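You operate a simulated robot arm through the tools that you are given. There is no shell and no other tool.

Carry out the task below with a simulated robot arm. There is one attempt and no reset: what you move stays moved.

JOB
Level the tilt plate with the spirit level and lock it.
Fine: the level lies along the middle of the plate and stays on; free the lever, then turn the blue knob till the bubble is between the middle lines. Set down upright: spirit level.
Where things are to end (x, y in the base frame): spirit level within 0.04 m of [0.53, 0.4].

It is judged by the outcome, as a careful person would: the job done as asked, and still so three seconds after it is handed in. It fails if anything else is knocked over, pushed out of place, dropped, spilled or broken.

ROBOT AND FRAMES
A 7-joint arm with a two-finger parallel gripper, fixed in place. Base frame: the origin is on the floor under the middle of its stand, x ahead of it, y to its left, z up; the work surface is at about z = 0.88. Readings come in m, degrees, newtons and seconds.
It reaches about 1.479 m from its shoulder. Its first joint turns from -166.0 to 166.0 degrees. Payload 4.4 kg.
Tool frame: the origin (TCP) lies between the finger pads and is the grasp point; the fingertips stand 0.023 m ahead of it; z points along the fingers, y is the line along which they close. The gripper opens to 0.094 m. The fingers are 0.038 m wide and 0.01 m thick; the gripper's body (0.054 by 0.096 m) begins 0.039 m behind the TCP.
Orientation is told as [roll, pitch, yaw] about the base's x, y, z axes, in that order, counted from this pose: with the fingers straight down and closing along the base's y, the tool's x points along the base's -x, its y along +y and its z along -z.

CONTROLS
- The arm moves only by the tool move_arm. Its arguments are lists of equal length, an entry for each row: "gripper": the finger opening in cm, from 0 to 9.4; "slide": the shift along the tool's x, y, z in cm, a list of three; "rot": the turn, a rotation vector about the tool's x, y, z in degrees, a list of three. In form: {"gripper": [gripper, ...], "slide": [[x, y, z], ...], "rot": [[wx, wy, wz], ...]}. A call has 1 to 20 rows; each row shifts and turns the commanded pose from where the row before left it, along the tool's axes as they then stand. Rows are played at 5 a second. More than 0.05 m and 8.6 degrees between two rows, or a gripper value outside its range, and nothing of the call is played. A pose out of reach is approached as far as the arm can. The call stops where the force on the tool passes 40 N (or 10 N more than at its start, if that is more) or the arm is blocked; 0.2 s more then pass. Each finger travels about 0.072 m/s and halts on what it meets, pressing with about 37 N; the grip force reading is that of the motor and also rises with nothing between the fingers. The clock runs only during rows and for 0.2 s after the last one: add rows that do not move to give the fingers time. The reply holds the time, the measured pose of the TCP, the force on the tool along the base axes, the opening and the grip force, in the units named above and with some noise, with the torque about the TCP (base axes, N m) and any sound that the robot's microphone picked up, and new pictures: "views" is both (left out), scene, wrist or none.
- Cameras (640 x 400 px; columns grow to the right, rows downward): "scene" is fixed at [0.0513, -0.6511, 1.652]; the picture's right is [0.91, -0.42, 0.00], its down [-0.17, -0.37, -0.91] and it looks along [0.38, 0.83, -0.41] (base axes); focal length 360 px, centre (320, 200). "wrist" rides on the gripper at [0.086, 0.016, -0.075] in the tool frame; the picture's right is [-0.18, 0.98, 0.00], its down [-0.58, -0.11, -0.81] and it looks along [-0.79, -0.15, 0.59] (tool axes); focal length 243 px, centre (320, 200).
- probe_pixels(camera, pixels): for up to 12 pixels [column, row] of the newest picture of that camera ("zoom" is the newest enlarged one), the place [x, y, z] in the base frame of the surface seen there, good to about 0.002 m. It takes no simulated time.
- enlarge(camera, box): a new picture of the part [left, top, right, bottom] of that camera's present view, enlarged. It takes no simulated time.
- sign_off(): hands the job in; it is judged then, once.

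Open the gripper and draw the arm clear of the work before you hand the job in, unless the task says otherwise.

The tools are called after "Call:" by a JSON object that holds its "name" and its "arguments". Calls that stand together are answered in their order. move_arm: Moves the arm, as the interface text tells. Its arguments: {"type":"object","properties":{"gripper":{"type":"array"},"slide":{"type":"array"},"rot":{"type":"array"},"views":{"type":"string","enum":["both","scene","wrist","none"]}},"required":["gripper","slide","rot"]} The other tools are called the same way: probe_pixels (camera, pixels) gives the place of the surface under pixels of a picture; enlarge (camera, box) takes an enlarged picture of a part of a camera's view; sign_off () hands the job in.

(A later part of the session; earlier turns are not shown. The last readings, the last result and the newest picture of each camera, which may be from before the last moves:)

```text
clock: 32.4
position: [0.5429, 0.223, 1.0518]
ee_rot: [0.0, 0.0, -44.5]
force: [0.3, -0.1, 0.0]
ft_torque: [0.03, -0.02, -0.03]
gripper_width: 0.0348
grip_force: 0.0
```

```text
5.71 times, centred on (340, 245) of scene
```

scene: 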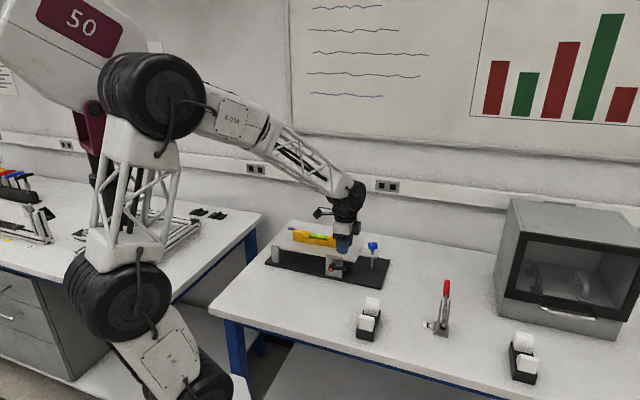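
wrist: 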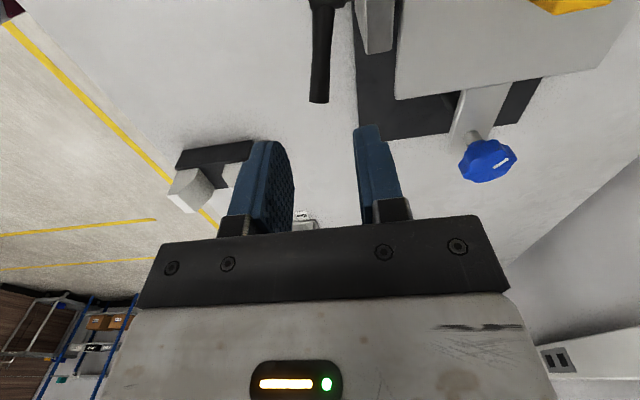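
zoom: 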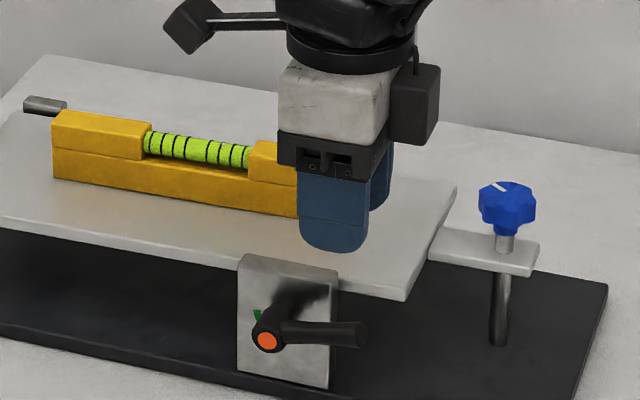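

The handle at wrist (320,50) lies centred between the fingers' lines. I shift 3 mm toward -n and descend to TCP z ≈ 0.962.

Call:
{"name": "move_arm", "arguments": {"gripper": [3.5, 3.5, 3.5, 3.5, 3.5, 3.5, 3.5], "slide": [[0, -0.3, 0], [0, 0, 2.5], [0, 0, 2.5], [0, 0, 2], [0, 0, 1.2], [0, 0, 0.7], [0, 0, 0]], "rot": [[0, 0, 0], [0, 0, 0], [0, 0, 0], [0, 0, 0], [0, 0, 0], [0, 0, 0], [0, 0, 0]]}}

Call:
{"name": "enlarge", "arguments": {"camera": "scene", "box": [290, 210, 390, 280]}}

```text
clock: 34.0
position: [0.5402, 0.2182, 0.9642]
ee_rot: [-0.1, 0.0, -44.6]
force: [0.0, -0.1, -0.2]
ft_torque: [-0.03, 0.02, -0.02]
gripper_width: 0.035
grip_force: 0.0
```

scene: 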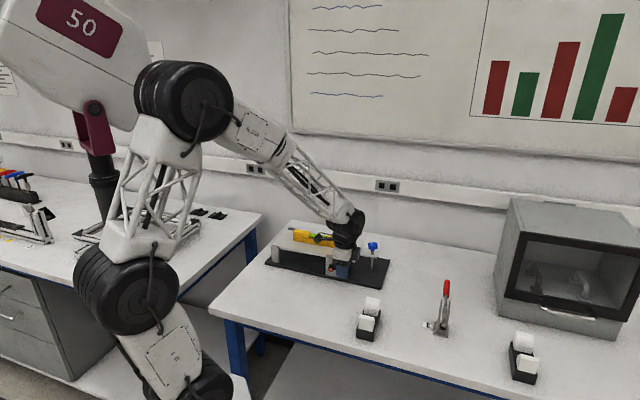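
wrist: 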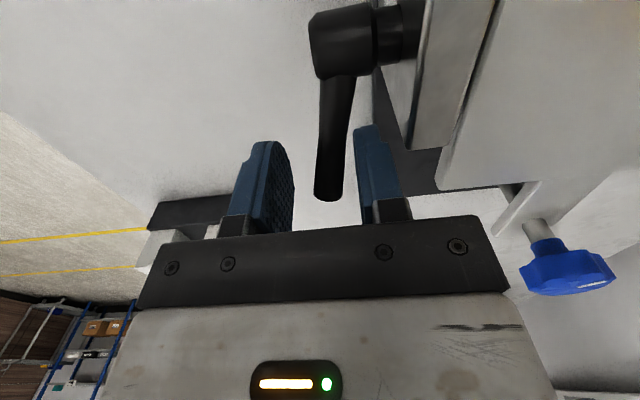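

```text
5.71 times, centred on (340, 245) of scene
```

zoom: 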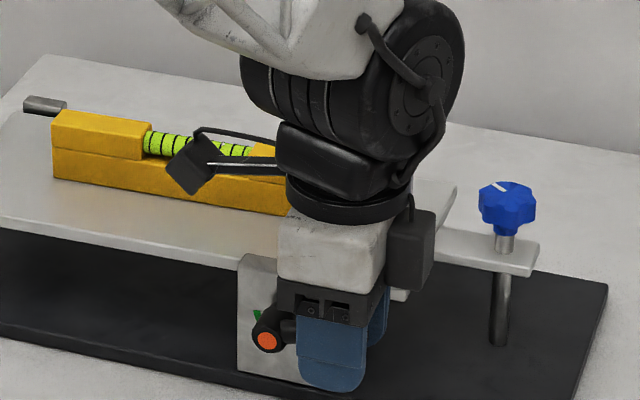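

The handle tip (330,190) is between the fingers. I close on it with a few idle rows for the fingers.

Call:
{"name": "move_arm", "arguments": {"gripper": [2.5, 1.8, 1.2, 0.8, 0.8, 0.8], "slide": [[0, 0, 0], [0, 0, 0], [0, 0, 0], [0, 0, 0], [0, 0, 0], [0, 0, 0]], "rot": [[0, 0, 0], [0, 0, 0], [0, 0, 0], [0, 0, 0], [0, 0, 0], [0, 0, 0]]}}

```text
clock: 34.8
position: [0.5419, 0.2196, 0.9658]
ee_rot: [0.3, -0.1, -44.6]
force: [25.3, 22.4, -7.1]
ft_torque: [-0.08, -0.5, -0.7]
gripper_width: 0.0274
grip_force: 17.7
stopped in row 3: the force on the tool passed its limit at 43 N (the readings are from after the stop); the commanded pose is now the measured one
```

scene: 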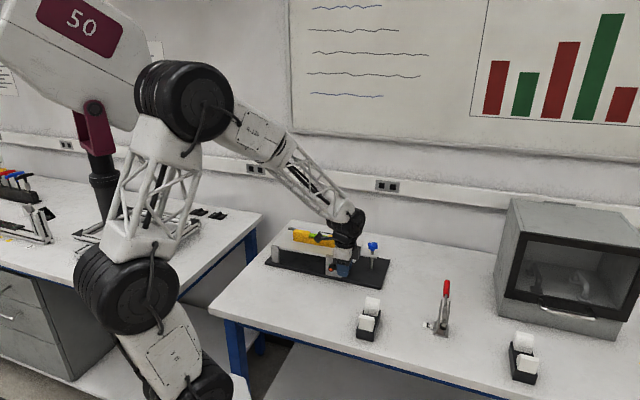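
wrist: 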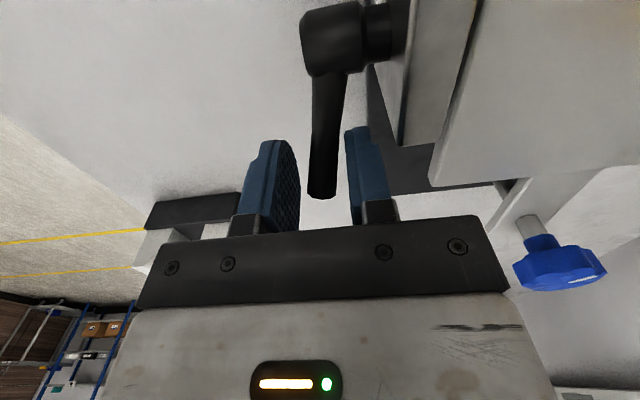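

The rear finger touched first because the handle slants outward (~20° in plan), so the pads must be turned to match. I open, rise 7 cm, yaw the tool a further 20° and pre-tilt 25° so the fingers come along the handle.

Call:
{"name": "move_arm", "arguments": {"gripper": [4.5, 4.5, 4.5, 4.5, 4.5, 4.5, 4.5, 4.5, 4.5, 4.5, 4.5], "slide": [[0, 0, 0], [0, 0, 0], [0, 0, -3.5], [0, 0, -3.5], [0, 0, 0], [0, 0, 0], [0, 0, 0], [0, 0, 0], [0, 0, 0], [0, 0, 0], [0, 0, 0]], "rot": [[0, 0, 0], [0, 0, 0], [0, 0, 0], [0, 0, 0], [0, 0, 6.6], [0, 0, 6.6], [0, 0, 6.6], [2.8, 7.83, 0], [2.8, 7.83, 0], [2.8, 7.83, 0], [0, 0, 0]]}}

Call:
{"name": "enlarge", "arguments": {"camera": "scene", "box": [290, 210, 390, 280]}}

```text
clock: 37.2
position: [0.541, 0.2196, 1.0335]
ee_rot: [-8.6, 23.5, -66.2]
force: [0.5, 1.4, 0.8]
ft_torque: [0.0, -0.01, 0.0]
gripper_width: 0.0449
grip_force: 0.0
```

scene: 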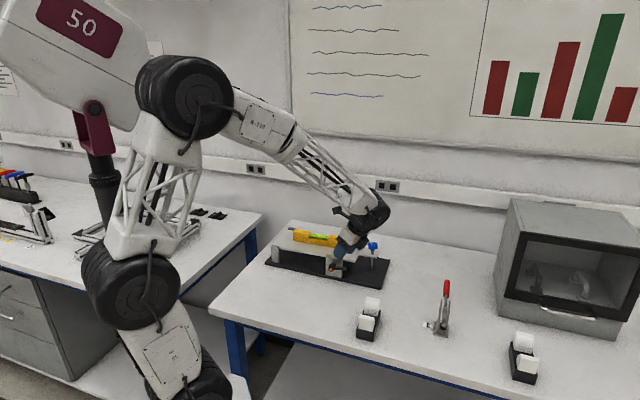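
wrist: 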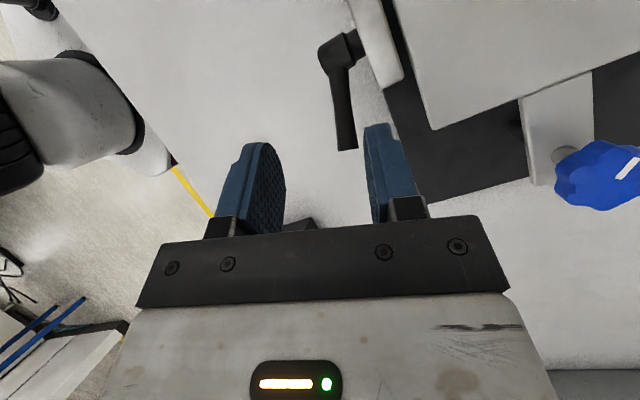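

```text
5.71 times, centred on (340, 245) of scene
```

zoom: 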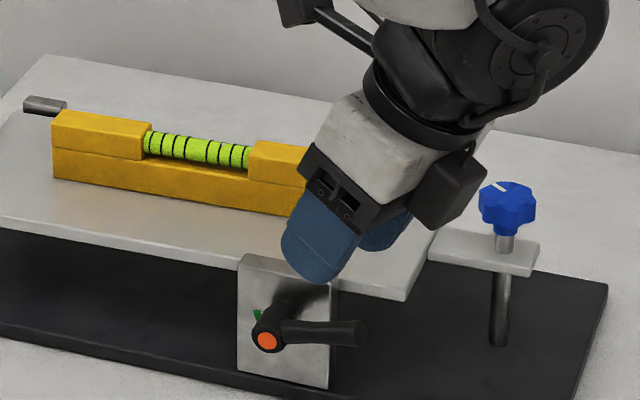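

Tool now tilted as intended with the handle lying between the finger lines at wrist (343,110). I shift to the approach line and slide 6 cm along the fingers onto the handle.

Call:
{"name": "move_arm", "arguments": {"gripper": [4.5, 4.5, 4.5, 4.5, 4.5, 4.5], "slide": [[-2.65, 1.4, 0.69], [0, 0, 0], [0, 0, 2], [0, 0, 2], [0, 0, 1.5], [0, 0, 0]], "rot": [[0, 0, 0], [0, 0, 0], [0, 0, 0], [0, 0, 0], [0, 0, 0], [0, 0, 0]]}}

Call:
{"name": "enlarge", "arguments": {"camera": "scene", "box": [290, 210, 390, 280]}}

```text
clock: 38.6
position: [0.5459, 0.2226, 0.9649]
ee_rot: [-8.6, 23.5, -66.3]
force: [6.4, -11.8, 10.5]
ft_torque: [0.18, -0.18, -0.31]
gripper_width: 0.0446
grip_force: 0.0
```

scene: 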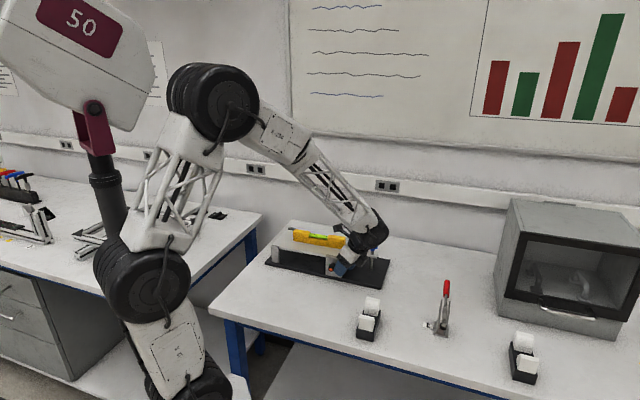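
wrist: 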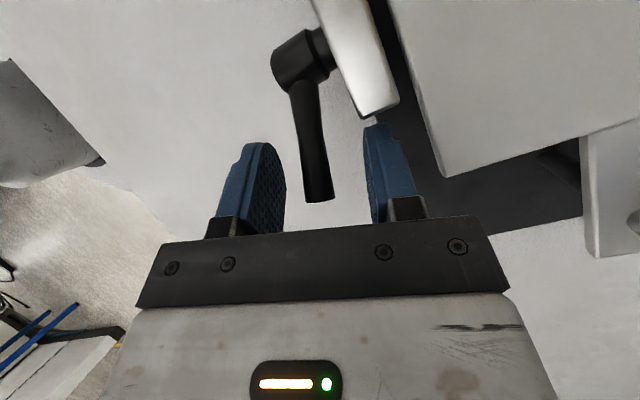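

```text
5.71 times, centred on (340, 245) of scene
```

zoom: 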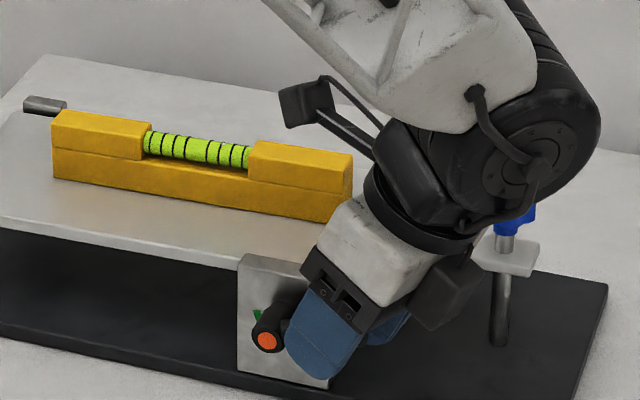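

There is ~17 N on the tool: the rear fingertip touches the block's side edge (wrist (380,120)). I back off 1 cm, narrow the opening to 2.4 cm so the rear finger passes in front of the block face, then advance.

Call:
{"name": "move_arm", "arguments": {"gripper": [4.5, 3.5, 2.4, 2.4, 2.4, 2.4], "slide": [[0, 0, -1.0], [0, 0, 0], [0, 0, 0], [0, 0, 0], [0, 0, 1.0], [0, 0, 0]], "rot": [[0, 0, 0], [0, 0, 0], [0, 0, 0], [0, 0, 0], [0, 0, 0], [0, 0, 0]]}}

Call:
{"name": "enlarge", "arguments": {"camera": "scene", "box": [290, 210, 390, 280]}}

```text
clock: 40.0
position: [0.5461, 0.2212, 0.9651]
ee_rot: [-8.7, 23.3, -66.2]
force: [-0.3, -0.4, 0.2]
ft_torque: [-0.05, -0.02, 0.02]
gripper_width: 0.0242
grip_force: 0.1
```

scene: 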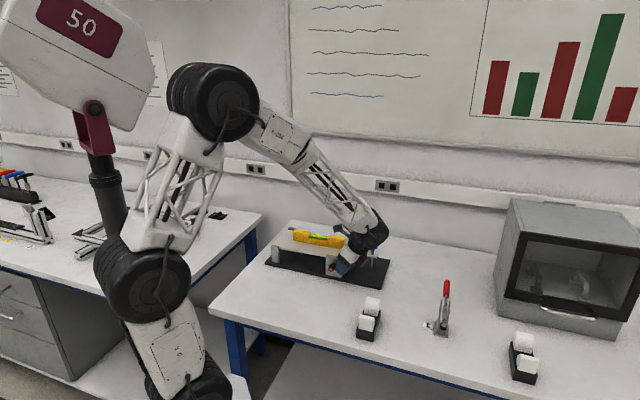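
wrist: 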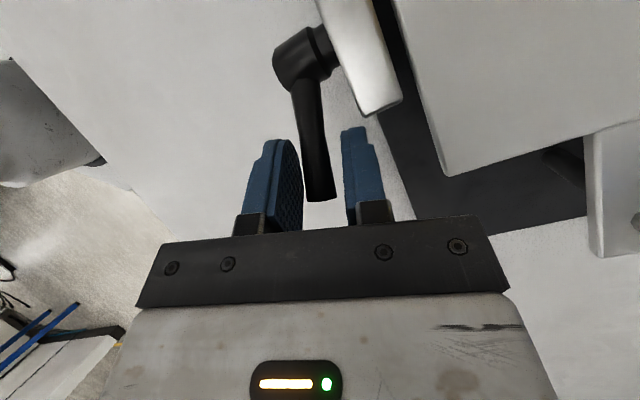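

```text
5.71 times, centred on (340, 245) of scene
```

zoom: 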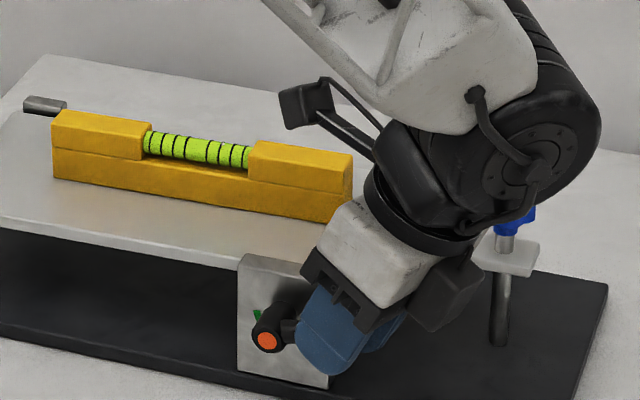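

Force is zero now and the handle lies between the fingers (302–343 px). I advance 4 mm and close partway to see which finger touches first.

Call:
{"name": "move_arm", "arguments": {"gripper": [2.4, 2.1, 1.9, 1.8], "slide": [[0, 0, 0.4], [0, 0, 0], [0, 0, 0], [0, 0, 0]], "rot": [[0, 0, 0], [0, 0, 0], [0, 0, 0], [0, 0, 0]], "views": "wrist"}}

```text
clock: 41.0
position: [0.5436, 0.2234, 0.9615]
ee_rot: [-8.7, 23.4, -66.2]
force: [-0.2, 0.5, -0.2]
ft_torque: [0.04, 0.01, 0.02]
gripper_width: 0.0182
grip_force: 0.1
```

wrist: 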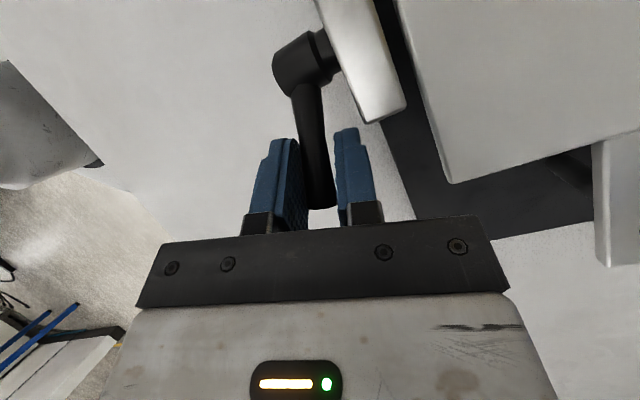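

Handle is well centred with 1.82 cm opening and no force. I continue closing.

Call:
{"name": "move_arm", "arguments": {"gripper": [1.6, 1.4, 1.2, 1.0, 1.0], "slide": [[0, 0, 0], [0, 0, 0], [0, 0, 0], [0, 0, 0], [0, 0, 0]], "rot": [[0, 0, 0], [0, 0, 0], [0, 0, 0], [0, 0, 0], [0, 0, 0]], "views": "wrist"}}

```text
clock: 42.2
position: [0.5432, 0.2223, 0.9632]
ee_rot: [-8.7, 23.4, -66.3]
force: [-11.6, -6.2, 4.3]
ft_torque: [0.1, 0.29, 0.33]
gripper_width: 0.0158
grip_force: 6.5
```

wrist: 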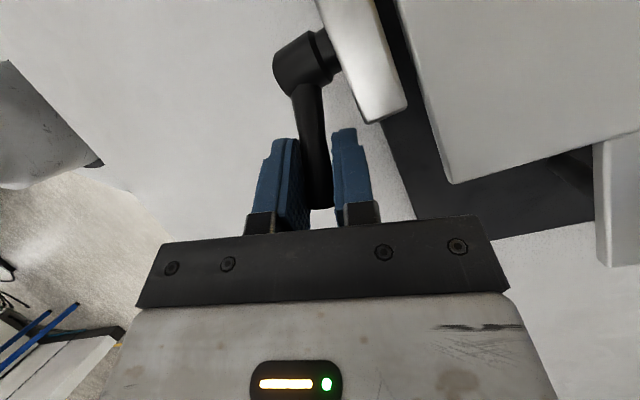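

The front finger touches first (-13 N along n). I shift the tool 1.2 mm toward -y and finish closing.

Call:
{"name": "move_arm", "arguments": {"gripper": [1.0, 1.0, 0.8, 0.8], "slide": [[0, -0.12, 0], [0, 0, 0], [0, 0, 0], [0, 0, 0]], "rot": [[0, 0, 0], [0, 0, 0], [0, 0, 0], [0, 0, 0]], "views": "wrist"}}

```text
clock: 43.2
position: [0.5439, 0.2214, 0.9609]
ee_rot: [-8.8, 23.4, -66.3]
force: [3.3, 22.1, -17.5]
ft_torque: [-0.77, 0.05, 1.55]
gripper_width: 0.0142
grip_force: 45.4
```

wrist: 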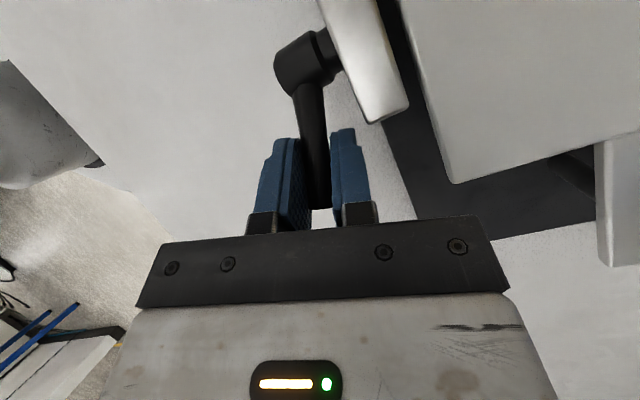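

Handle is held (0.0142 m, 45 N). I try turning the lever counter-clockwise (handle up) by 12° about the hub axis, rotating the tool with it.

Call:
{"name": "move_arm", "arguments": {"gripper": [0.8, 0.8, 0.8, 0.8], "slide": [[0.26, -0.092, -0.238], [0.26, -0.092, -0.238], [0.26, -0.092, -0.238], [0, 0, 0]], "rot": [[-1.35, -3.77, 0], [-1.35, -3.77, 0], [-1.35, -3.77, 0], [0, 0, 0]]}}

Call:
{"name": "enlarge", "arguments": {"camera": "scene", "box": [290, 210, 390, 280]}}

```text
clock: 43.7
position: [0.5403, 0.2239, 0.9671]
ee_rot: [-6.6, 18.1, -65.3]
force: [5.1, 13.5, -2.3]
ft_torque: [-0.39, 0.47, 1.45]
gripper_width: 0.0145
grip_force: 45.0
stopped in row 2: the force on the tool passed its limit at 42 N (the readings are from after the stop); the commanded pose is now the measured one
```

scene: 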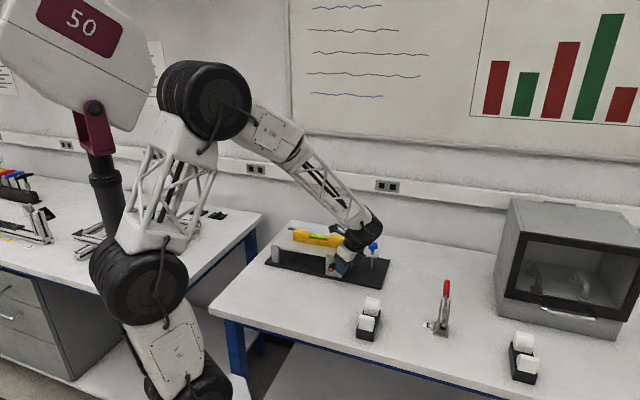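
wrist: 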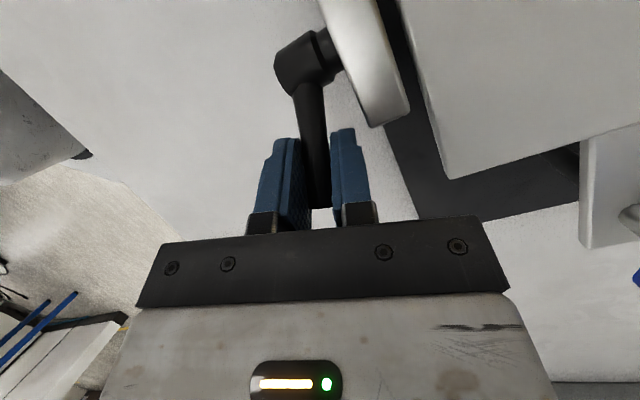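

```text
5.71 times, centred on (340, 245) of scene
```

zoom: 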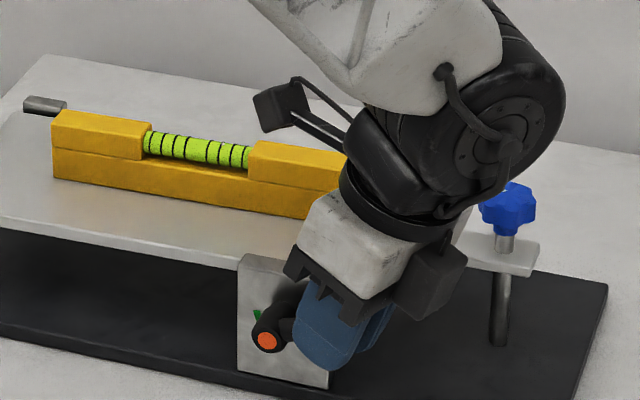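

The lever followed the gripper by about 6-8° (wrist view of handle in the fingers unchanged while the block turned). I relieve the +n side load by a small +y shift and continue upward in small steps.

Call:
{"name": "move_arm", "arguments": {"gripper": [0.8, 0.8, 0.8, 0.8], "slide": [[0, 0.08, 0], [0.195, -0.069, -0.178], [0.195, -0.069, -0.178], [0.195, -0.069, -0.178]], "rot": [[0, 0, 0], [-1.01, -2.83, 0], [-1.01, -2.83, 0], [-1.01, -2.83, 0]], "views": "wrist"}}

Call:
{"name": "enlarge", "arguments": {"camera": "scene", "box": [290, 210, 390, 280]}}

```text
clock: 44.7
position: [0.5372, 0.2262, 0.9734]
ee_rot: [-3.5, 9.5, -64.6]
force: [14.3, -5.7, -11.4]
ft_torque: [-1.45, 0.13, 1.34]
gripper_width: 0.0146
grip_force: 44.8
```

wrist: 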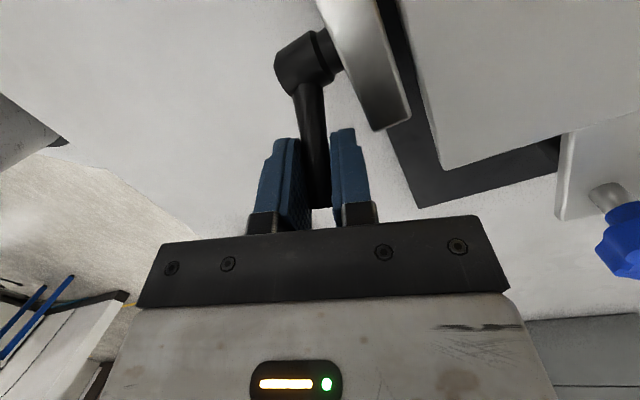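

```text
5.71 times, centred on (340, 245) of scene
```

zoom: 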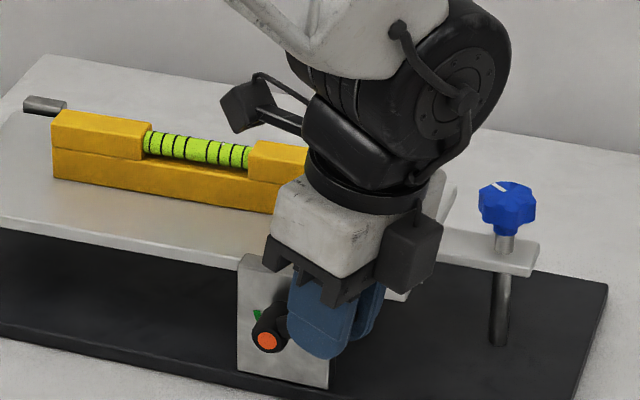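

The lever is rotating with the gripper (force ~18 N tangential). I continue another 12°.

Call:
{"name": "move_arm", "arguments": {"gripper": [0.8, 0.8, 0.8, 0.8], "slide": [[0.195, -0.069, -0.178], [0.195, -0.069, -0.178], [0.195, -0.069, -0.178], [0.195, -0.069, -0.178]], "rot": [[-1.01, -2.83, 0], [-1.01, -2.83, 0], [-1.01, -2.83, 0], [-1.01, -2.83, 0]], "views": "wrist"}}

Call:
{"name": "enlarge", "arguments": {"camera": "scene", "box": [290, 210, 390, 280]}}

```text
clock: 45.7
position: [0.5319, 0.2333, 0.9817]
ee_rot: [0.6, -1.6, -64.4]
force: [-23.7, -1.7, 10.1]
ft_torque: [-0.01, 1.35, 1.01]
gripper_width: 0.0142
grip_force: 45.2
```

wrist: 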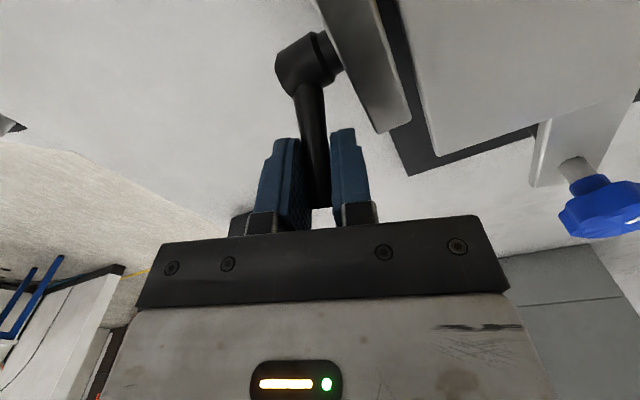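

```text
5.71 times, centred on (340, 245) of scene
```

zoom: 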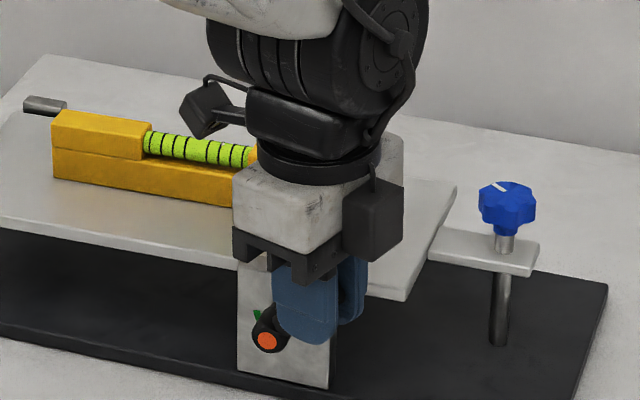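

The tool is now vertical and the lever has turned about 27° (pointer moving off green). I correct the side load by -0.8 mm in y and continue.

Call:
{"name": "move_arm", "arguments": {"gripper": [0.8, 0.8, 0.8, 0.8, 0.8], "slide": [[0, -0.07, 0], [0.195, -0.069, -0.178], [0.195, -0.069, -0.178], [0.195, -0.069, -0.178], [0.195, -0.069, -0.178]], "rot": [[0, 0, 0], [-1.01, -2.83, 0], [-1.01, -2.83, 0], [-1.01, -2.83, 0], [-1.01, -2.83, 0]], "views": "wrist"}}

Call:
{"name": "enlarge", "arguments": {"camera": "scene", "box": [290, 210, 390, 280]}}

```text
clock: 46.9
position: [0.5257, 0.2389, 0.9872]
ee_rot: [4.7, -13.1, -65.0]
force: [10.8, -1.2, -21.8]
ft_torque: [-1.61, 0.4, 0.64]
gripper_width: 0.0145
grip_force: 45.5
```

wrist: 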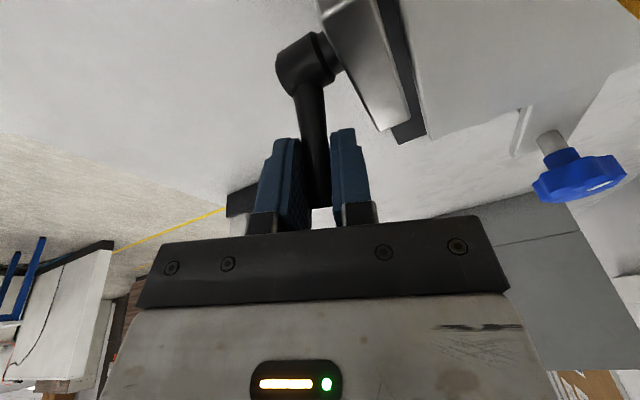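

```text
5.71 times, centred on (340, 245) of scene
```

zoom: 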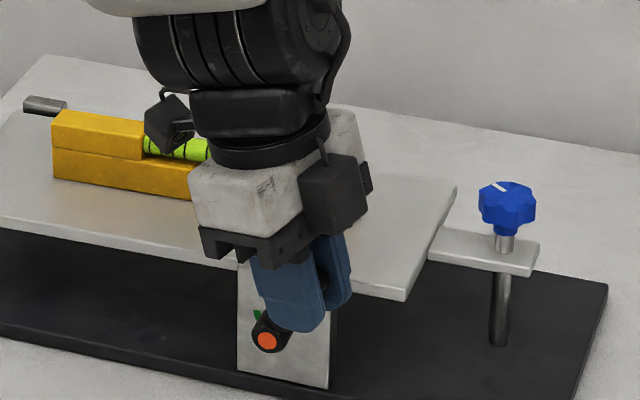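

About 37° turned so far, resisting friction ~17 N, no collisions. I continue another 12°.

Call:
{"name": "move_arm", "arguments": {"gripper": [0.8, 0.8, 0.8, 0.8], "slide": [[0.195, -0.069, -0.178], [0.195, -0.069, -0.178], [0.195, -0.069, -0.178], [0.195, -0.069, -0.178]], "rot": [[-1.01, -2.83, 0], [-1.01, -2.83, 0], [-1.01, -2.83, 0], [-1.01, -2.83, 0]], "views": "wrist"}}

Call:
{"name": "enlarge", "arguments": {"camera": "scene", "box": [290, 210, 390, 280]}}

```text
clock: 47.8
position: [0.52, 0.2457, 0.9927]
ee_rot: [8.5, -22.6, -66.0]
force: [8.1, 9.2, -6.5]
ft_torque: [-0.74, 0.66, 0.5]
gripper_width: 0.0143
grip_force: 45.7
stopped in row 4: the force on the tool passed its limit at 42 N (the readings are from after the stop); the commanded pose is now the measured one
```

wrist: 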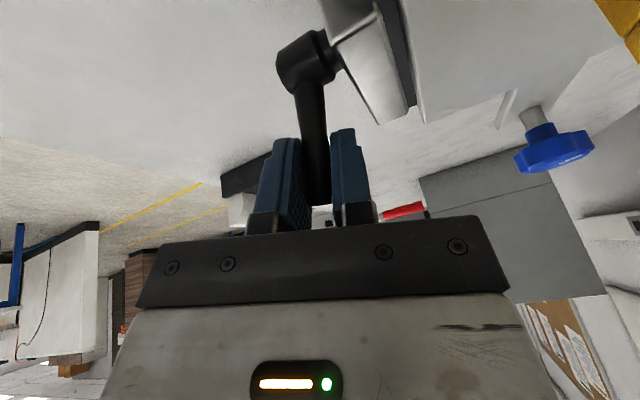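

```text
5.71 times, centred on (340, 245) of scene
```

zoom: 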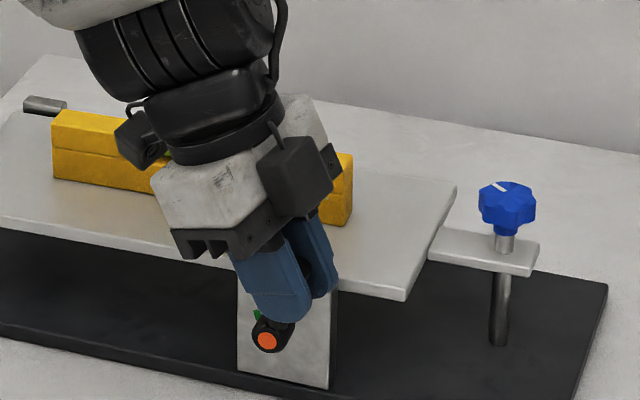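

It stopped at 42 N after ~50° of travel — perhaps a stop or just load. I probe two more small steps with a slight relief in +y.

Call:
{"name": "move_arm", "arguments": {"gripper": [0.8, 0.8, 0.8], "slide": [[0, 0.06, 0], [0.195, -0.069, -0.178], [0.195, -0.069, -0.178]], "rot": [[0, 0, 0], [-1.01, -2.83, 0], [-1.01, -2.83, 0]], "views": "wrist"}}

```text
clock: 48.6
position: [0.516, 0.2494, 0.995]
ee_rot: [11.2, -28.2, -67.1]
force: [14.1, 0.5, -3.7]
ft_torque: [-1.18, 0.48, 0.32]
gripper_width: 0.0142
grip_force: 44.3
```

wrist: 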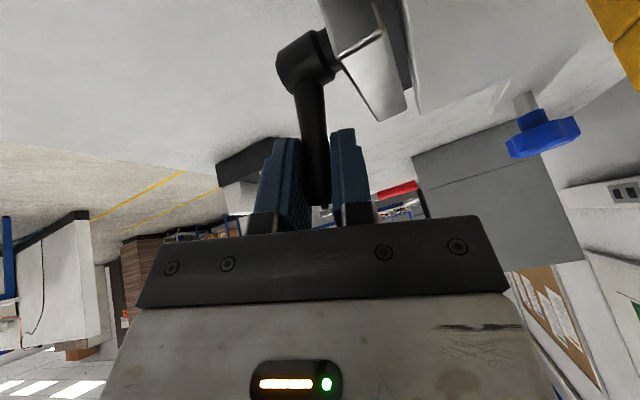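

Still following, ~57° turned. I add one more 9° to be well clear of the locked zone, then will look.

Call:
{"name": "move_arm", "arguments": {"gripper": [0.8, 0.8, 0.8, 0.8], "slide": [[0.195, -0.069, -0.178], [0.195, -0.069, -0.178], [0.195, -0.069, -0.178], [0, 0, 0]], "rot": [[-1.01, -2.83, 0], [-1.01, -2.83, 0], [-1.01, -2.83, 0], [0, 0, 0]]}}

Call:
{"name": "enlarge", "arguments": {"camera": "scene", "box": [290, 210, 390, 280]}}

```text
clock: 49.2
position: [0.512, 0.2533, 0.994]
ee_rot: [13.7, -33.2, -68.5]
force: [17.4, 7.6, -9.6]
ft_torque: [-1.01, 0.48, 0.12]
gripper_width: 0.0143
grip_force: 45.3
stopped in row 3: the force on the tool passed its limit at 41 N (the readings are from after the stop); the commanded pose is now the measured one
```

scene: 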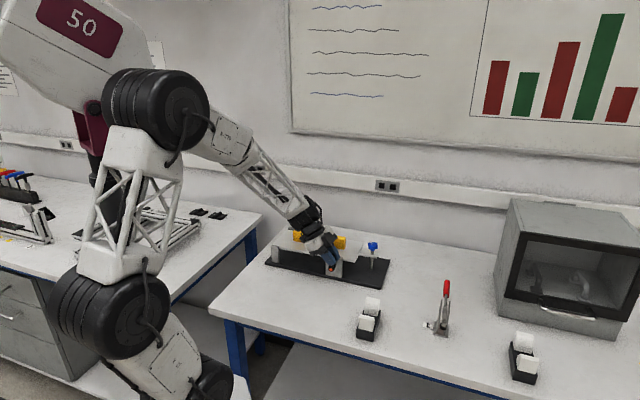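
wrist: 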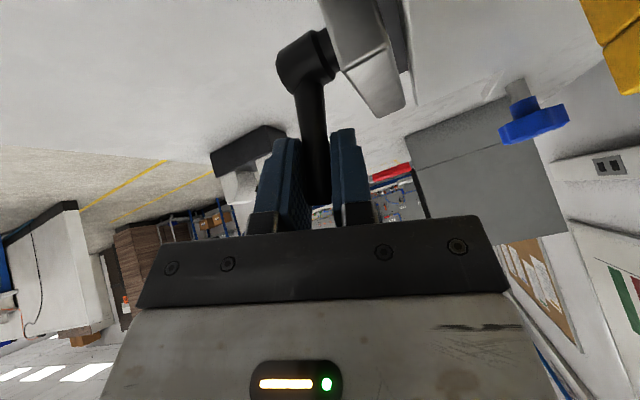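

```text
5.71 times, centred on (340, 245) of scene
```

zoom: 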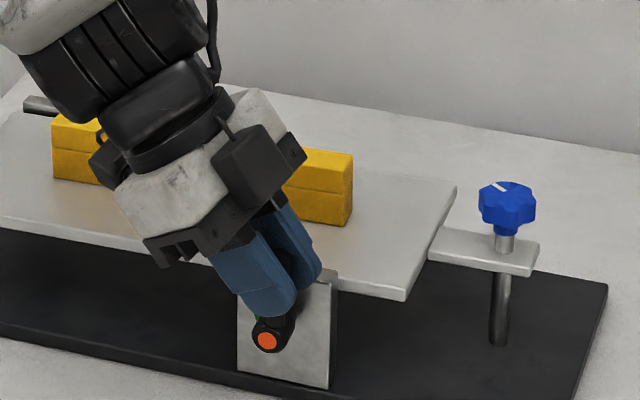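

The handle is now nearly vertical (≈62° turned). I release gently (2.4 cm) and back out along the fingers, then look at the pointer.

Call:
{"name": "move_arm", "arguments": {"gripper": [1.6, 2.0, 2.4, 2.4, 2.4, 2.4, 2.4, 2.4, 2.4], "slide": [[0, 0, 0], [0, 0, 0], [0, 0, 0], [0, 0, -1], [0, 0, -2], [0, 0, -3], [0, 0, -3], [0, 0, -3], [0, 0, 0]], "rot": [[0, 0, 0], [0, 0, 0], [0, 0, 0], [0, 0, 0], [0, 0, 0], [0, 0, 0], [0, 0, 0], [0, 0, 0], [0, 0, 0]]}}

Call:
{"name": "enlarge", "arguments": {"camera": "scene", "box": [290, 210, 390, 280]}}

```text
clock: 51.2
position: [0.461, 0.2994, 1.0915]
ee_rot: [13.7, -33.3, -68.5]
force: [0.5, 0.0, 0.1]
ft_torque: [0.03, -0.01, 0.0]
gripper_width: 0.0238
grip_force: 0.0
```

scene: 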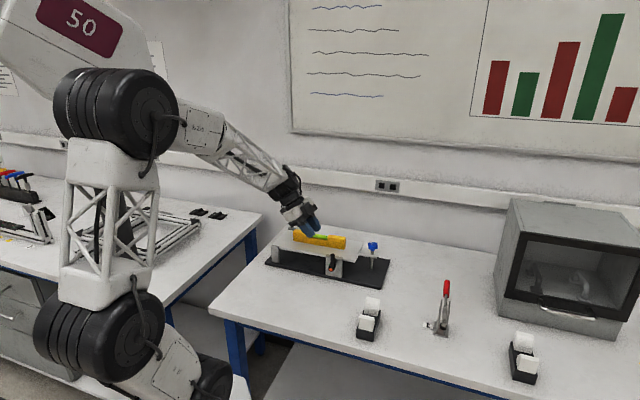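
wrist: 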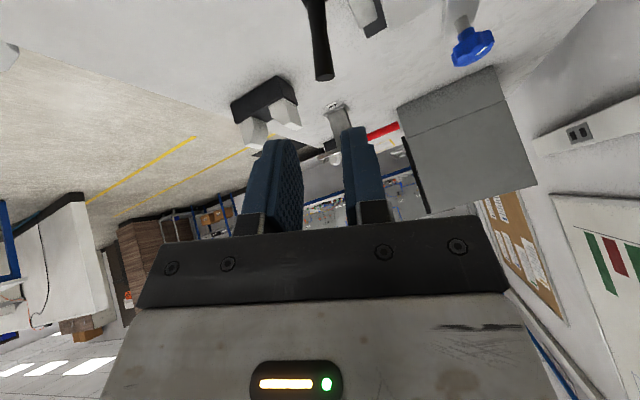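

```text
5.71 times, centred on (340, 245) of scene
```

zoom: 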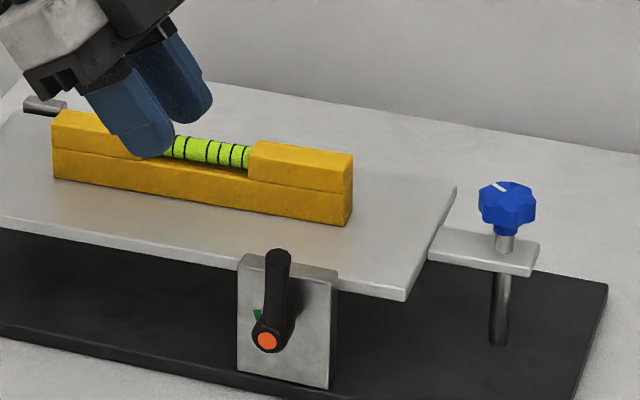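

The lever now stands upright (zoom (275,290)) and stays. I zoom in on the block for any other mark.

Call:
{"name": "enlarge", "arguments": {"camera": "scene", "box": [322, 248, 356, 282]}}

Call:
{"name": "enlarge", "arguments": {"camera": "scene", "box": [355, 235, 390, 265]}}

```text
11.76 times, centred on (339, 265) of scene
```

zoom: 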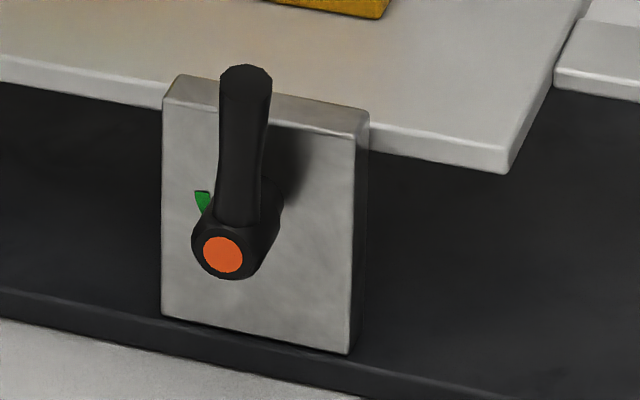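

```text
13.33 times, centred on (372, 250) of scene
```

zoom: 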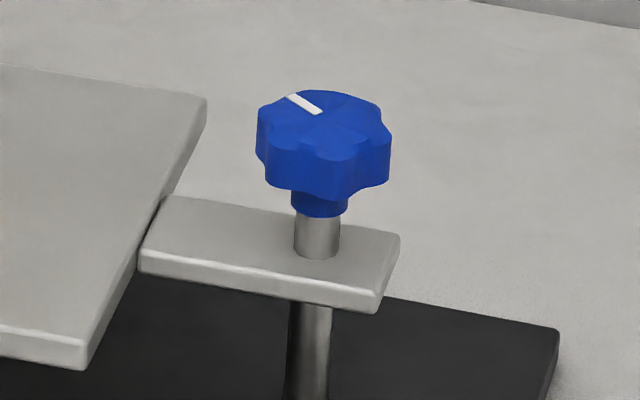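

The knob at about (0.672,0.256) is lobed with a white mark. I probe its top and edges for centre and size.

Call:
{"name": "probe_pixels", "arguments": {"camera": "zoom", "pixels": [[322, 128], [300, 102], [264, 110], [380, 115], [325, 92], [330, 152], [262, 150], [385, 160], [320, 180], [318, 228], [250, 250], [370, 260]]}}

Call:
{"name": "probe_pixels", "arguments": {"camera": "wrist", "pixels": [[470, 45], [455, 50], [492, 38], [470, 30], [468, 62]]}}

```text
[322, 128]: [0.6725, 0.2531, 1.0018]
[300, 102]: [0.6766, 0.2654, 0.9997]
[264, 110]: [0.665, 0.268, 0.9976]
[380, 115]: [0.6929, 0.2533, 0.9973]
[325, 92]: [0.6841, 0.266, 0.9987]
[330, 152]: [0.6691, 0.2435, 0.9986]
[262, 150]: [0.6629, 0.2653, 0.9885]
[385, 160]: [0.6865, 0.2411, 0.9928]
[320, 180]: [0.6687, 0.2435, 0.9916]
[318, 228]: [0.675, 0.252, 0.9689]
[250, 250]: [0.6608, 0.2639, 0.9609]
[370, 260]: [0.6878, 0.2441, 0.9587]
```

```text
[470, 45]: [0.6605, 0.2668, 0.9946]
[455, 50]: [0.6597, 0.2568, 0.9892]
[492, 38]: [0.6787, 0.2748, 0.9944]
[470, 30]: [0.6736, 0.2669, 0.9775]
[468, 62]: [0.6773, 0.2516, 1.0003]
```

Knob centre ≈ (0.677, 0.256), radius ≈ 0.018, top z ≈ 1.001. I untilt the tool, rise, return to yaw -44.6 and open the fingers before going over to the knob.

Call:
{"name": "move_arm", "arguments": {"gripper": [2.4, 2.4, 2.4, 2.4, 2.4, 2.4, 2.4, 3.5, 5.5, 5.5, 5.5], "slide": [[0, 0, -1], [0, 0, 0], [0, 0, 0], [0, 0, 0], [0, 0, 0], [0, 0, -3.5], [0, 0, -3.5], [0, 0, 0], [0, 0, 0], [0, 0, 0], [0, 0, 0]], "rot": [[2.41, 6.72, 0], [2.41, 6.72, 0], [2.41, 6.72, 0], [2.41, 6.72, 0], [2.41, 6.72, 0], [0, 0, 0], [0, 0, 0], [0, 0, -6.6], [0, 0, -6.6], [0, 0, -6.6], [0, 0, 0]], "views": "scene"}}

```text
clock: 53.6
position: [0.457, 0.3074, 1.1698]
ee_rot: [0.0, 0.1, -44.5]
force: [-0.4, -0.6, 0.1]
ft_torque: [0.01, 0.0, -0.01]
gripper_width: 0.055
grip_force: 0.0
```

scene: 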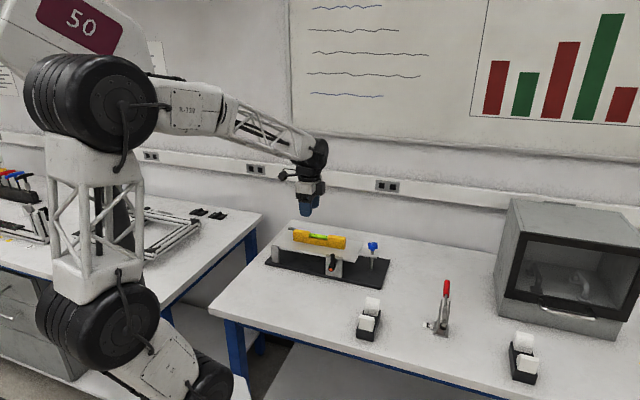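

Vertical again at yaw -44.5. I move over to the knob at z ≈ 1.10.

Call:
{"name": "move_arm", "arguments": {"gripper": [5.5, 5.5, 5.5, 5.5, 5.5, 5.5, 5.5], "slide": [[-3.21, 1.965, 0.8], [-3.21, 1.965, 0.8], [-3.21, 1.965, 0.8], [-3.21, 1.965, 1.2], [-3.21, 1.965, 1.2], [-3.21, 1.965, 1.2], [0, 0, 0]], "rot": [[0, 0, 0], [0, 0, 0], [0, 0, 0], [0, 0, 0], [0, 0, 0], [0, 0, 0], [0, 0, 0]]}}

Call:
{"name": "enlarge", "arguments": {"camera": "scene", "box": [290, 190, 410, 275]}}

```text
clock: 55.2
position: [0.676, 0.2558, 1.1099]
ee_rot: [0.0, 0.0, -44.6]
force: [0.3, -0.6, -0.5]
ft_torque: [-0.04, -0.03, 0.01]
gripper_width: 0.0551
grip_force: 0.0
```

scene: 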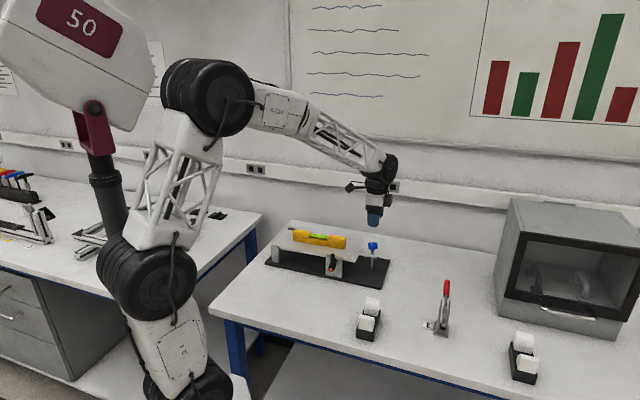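
wrist: 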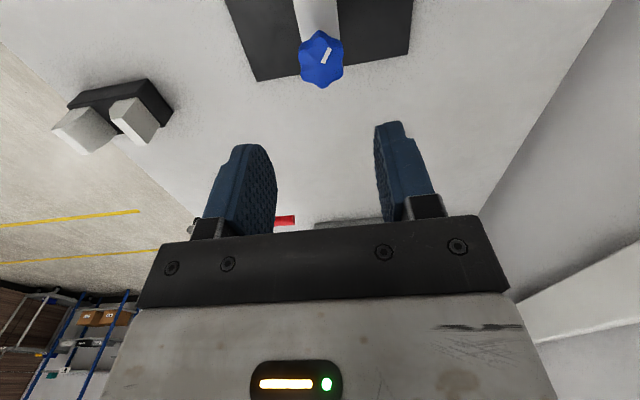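

```text
4.71 times, centred on (350, 232) of scene
```

zoom: 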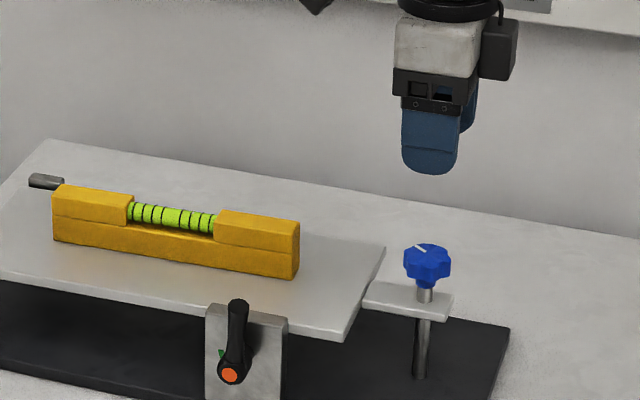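

The scene camera sees the level and knob clearly. I probe the knob rim from above with the wrist camera and zoom on the vial for the baseline bubble position.

Call:
{"name": "probe_pixels", "arguments": {"camera": "wrist", "pixels": [[302, 55], [341, 60], [320, 34], [322, 84], [321, 58], [304, 75], [340, 78], [305, 40], [338, 42], [326, 55]]}}

Call:
{"name": "enlarge", "arguments": {"camera": "scene", "box": [306, 226, 342, 248]}}

```text
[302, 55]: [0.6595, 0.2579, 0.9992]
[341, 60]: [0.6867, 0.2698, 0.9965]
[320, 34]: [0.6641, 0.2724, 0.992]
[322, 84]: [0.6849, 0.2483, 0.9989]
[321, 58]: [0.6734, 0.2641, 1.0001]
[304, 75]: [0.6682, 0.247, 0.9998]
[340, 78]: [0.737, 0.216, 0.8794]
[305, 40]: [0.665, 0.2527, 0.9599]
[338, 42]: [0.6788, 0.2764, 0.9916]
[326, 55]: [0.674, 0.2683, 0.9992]
```

```text
16.00 times, centred on (324, 237) of scene
```

zoom: 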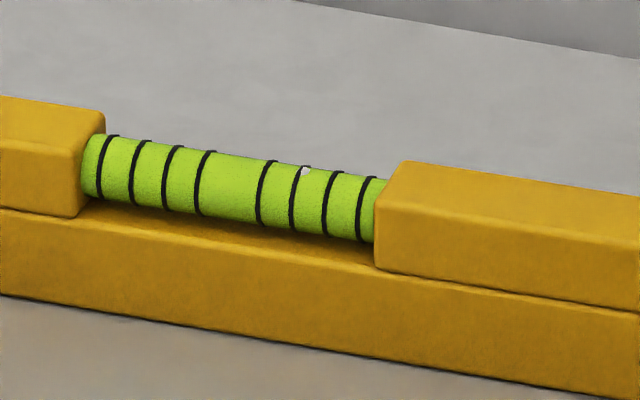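

Bubble is at zoom (305,170), i.e. just past the 2nd line right of middle (middle lines at 209 and 268, centre 238). Refined knob centre ≈ (0.675, 0.2595); I shift there and descend to just above the knob for a close look.

Call:
{"name": "move_arm", "arguments": {"gripper": [5.5, 5.5, 5.5, 5.5], "slide": [[0.33, 0.2, 2], [0, 0, 3], [0, 0, 2], [0, 0, 0]], "rot": [[0, 0, 0], [0, 0, 0], [0, 0, 0], [0, 0, 0]]}}

Call:
{"name": "enlarge", "arguments": {"camera": "scene", "box": [330, 200, 410, 260]}}

```text
clock: 56.2
position: [0.6755, 0.2592, 1.0404]
ee_rot: [0.1, 0.0, -44.6]
force: [0.5, 0.0, -0.6]
ft_torque: [0.02, 0.03, -0.01]
gripper_width: 0.0552
grip_force: 0.0
```

scene: 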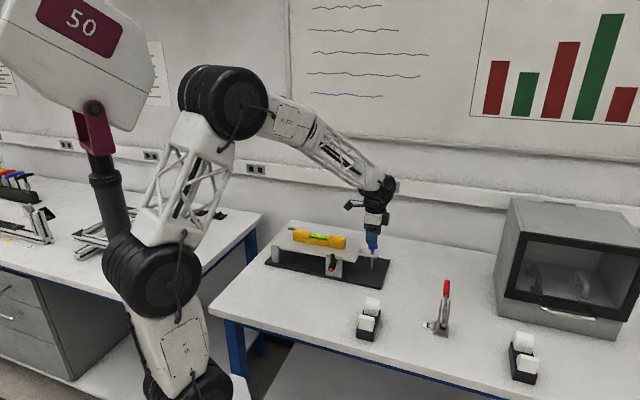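
wrist: 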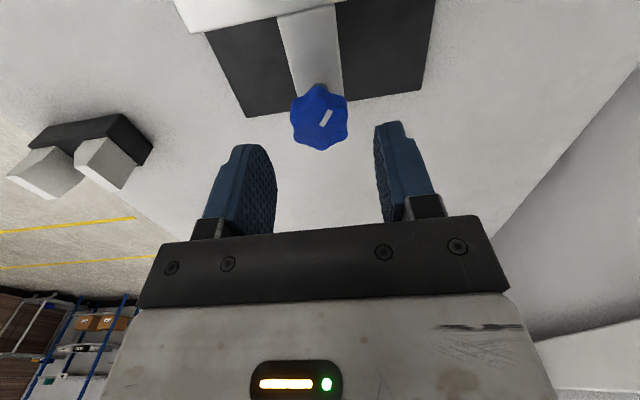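

```text
6.67 times, centred on (370, 230) of scene
```

zoom: 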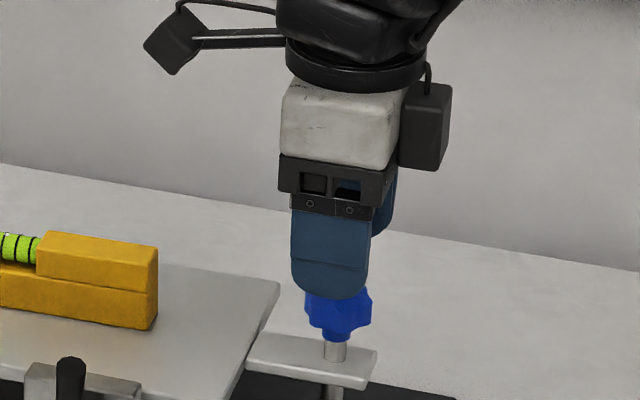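

From close up the knob is at wrist (320,117), centred between fingers. I probe its rim again for the centre along the tool x.

Call:
{"name": "probe_pixels", "arguments": {"camera": "wrist", "pixels": [[293, 110], [346, 112], [320, 148], [296, 137], [345, 140], [300, 92], [340, 95], [320, 118], [320, 128], [331, 112]]}}

```text
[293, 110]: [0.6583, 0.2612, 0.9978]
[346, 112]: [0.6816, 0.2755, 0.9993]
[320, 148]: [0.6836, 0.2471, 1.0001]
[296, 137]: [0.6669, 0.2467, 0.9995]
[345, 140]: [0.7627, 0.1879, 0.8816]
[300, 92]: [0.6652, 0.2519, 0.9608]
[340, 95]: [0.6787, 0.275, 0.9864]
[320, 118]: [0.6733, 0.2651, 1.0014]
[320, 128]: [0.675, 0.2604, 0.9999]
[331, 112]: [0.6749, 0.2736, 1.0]
```

Knob centre is at s≈0.298, n≈0.659, TCP within ~1 mm. I descend to TCP z ≈ 1.003 and close onto the knob.

Call:
{"name": "move_arm", "arguments": {"gripper": [5.5, 5.5, 5.5, 4.5, 3.8, 3.4], "slide": [[0.12, 0.05, 1.5], [0, 0, 1.5], [0, 0, 0.7], [0, 0, 0], [0, 0, 0], [0, 0, 0]], "rot": [[0, 0, 0], [0, 0, 0], [0, 0, 0], [0, 0, 0], [0, 0, 0], [0, 0, 0]]}}

Call:
{"name": "enlarge", "arguments": {"camera": "scene", "box": [290, 200, 410, 275]}}

```text
clock: 57.6
position: [0.6738, 0.2595, 1.0048]
ee_rot: [0.0, 0.0, -44.7]
force: [-3.8, -3.2, -1.3]
ft_torque: [0.0, 0.07, 0.0]
gripper_width: 0.0361
grip_force: 2.9
```

scene: 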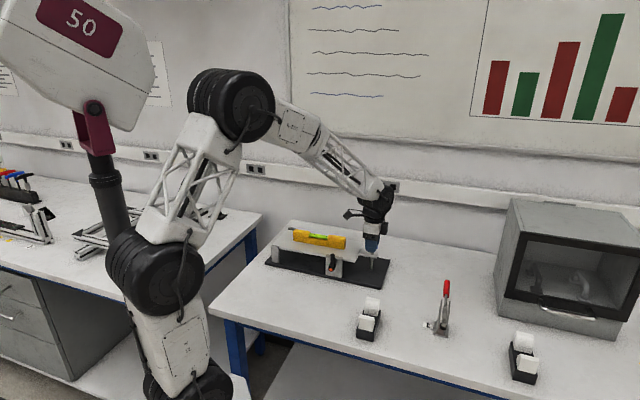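
wrist: 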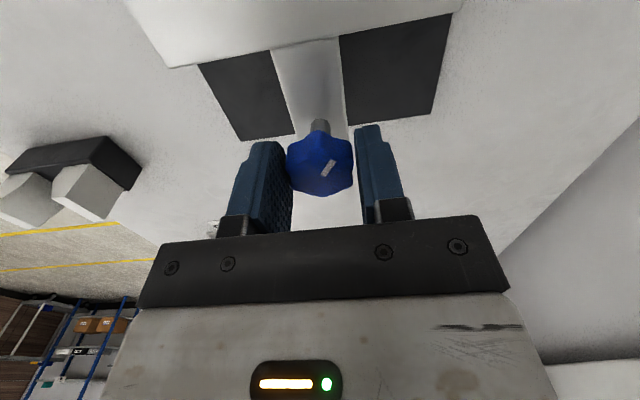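

```text
5.33 times, centred on (350, 238) of scene
```

zoom: 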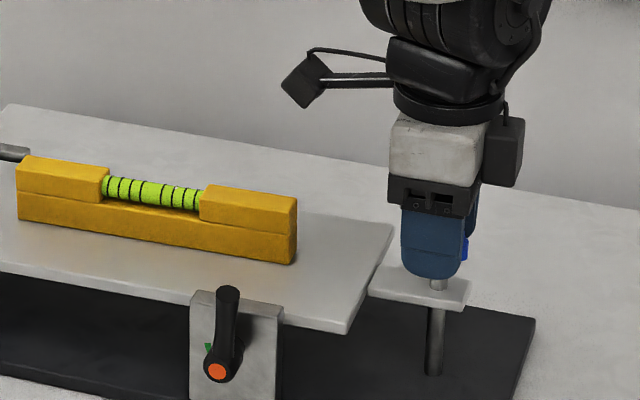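

The front finger touches first lightly (5 N). I shift -1.5 mm in y and close fully.

Call:
{"name": "move_arm", "arguments": {"gripper": [3.4, 3.2, 3.0, 2.8, 2.6, 2.6], "slide": [[0, -0.12, 0], [0, 0, 0], [0, 0, 0], [0, 0, 0], [0, 0, 0], [0, 0, 0]], "rot": [[0, 0, 0], [0, 0, 0], [0, 0, 0], [0, 0, 0], [0, 0, 0], [0, 0, 0]], "views": "wrist"}}

```text
clock: 59.0
position: [0.6736, 0.2597, 1.0049]
ee_rot: [0.1, 0.0, -44.6]
force: [6.8, 24.0, 1.1]
ft_torque: [0.19, 0.14, 0.04]
gripper_width: 0.0356
grip_force: 44.7
```

wrist: 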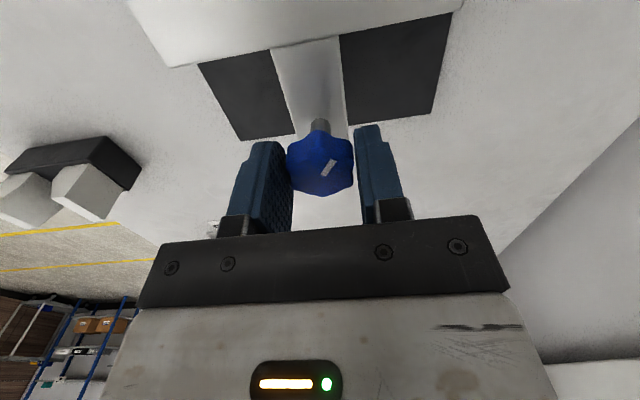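

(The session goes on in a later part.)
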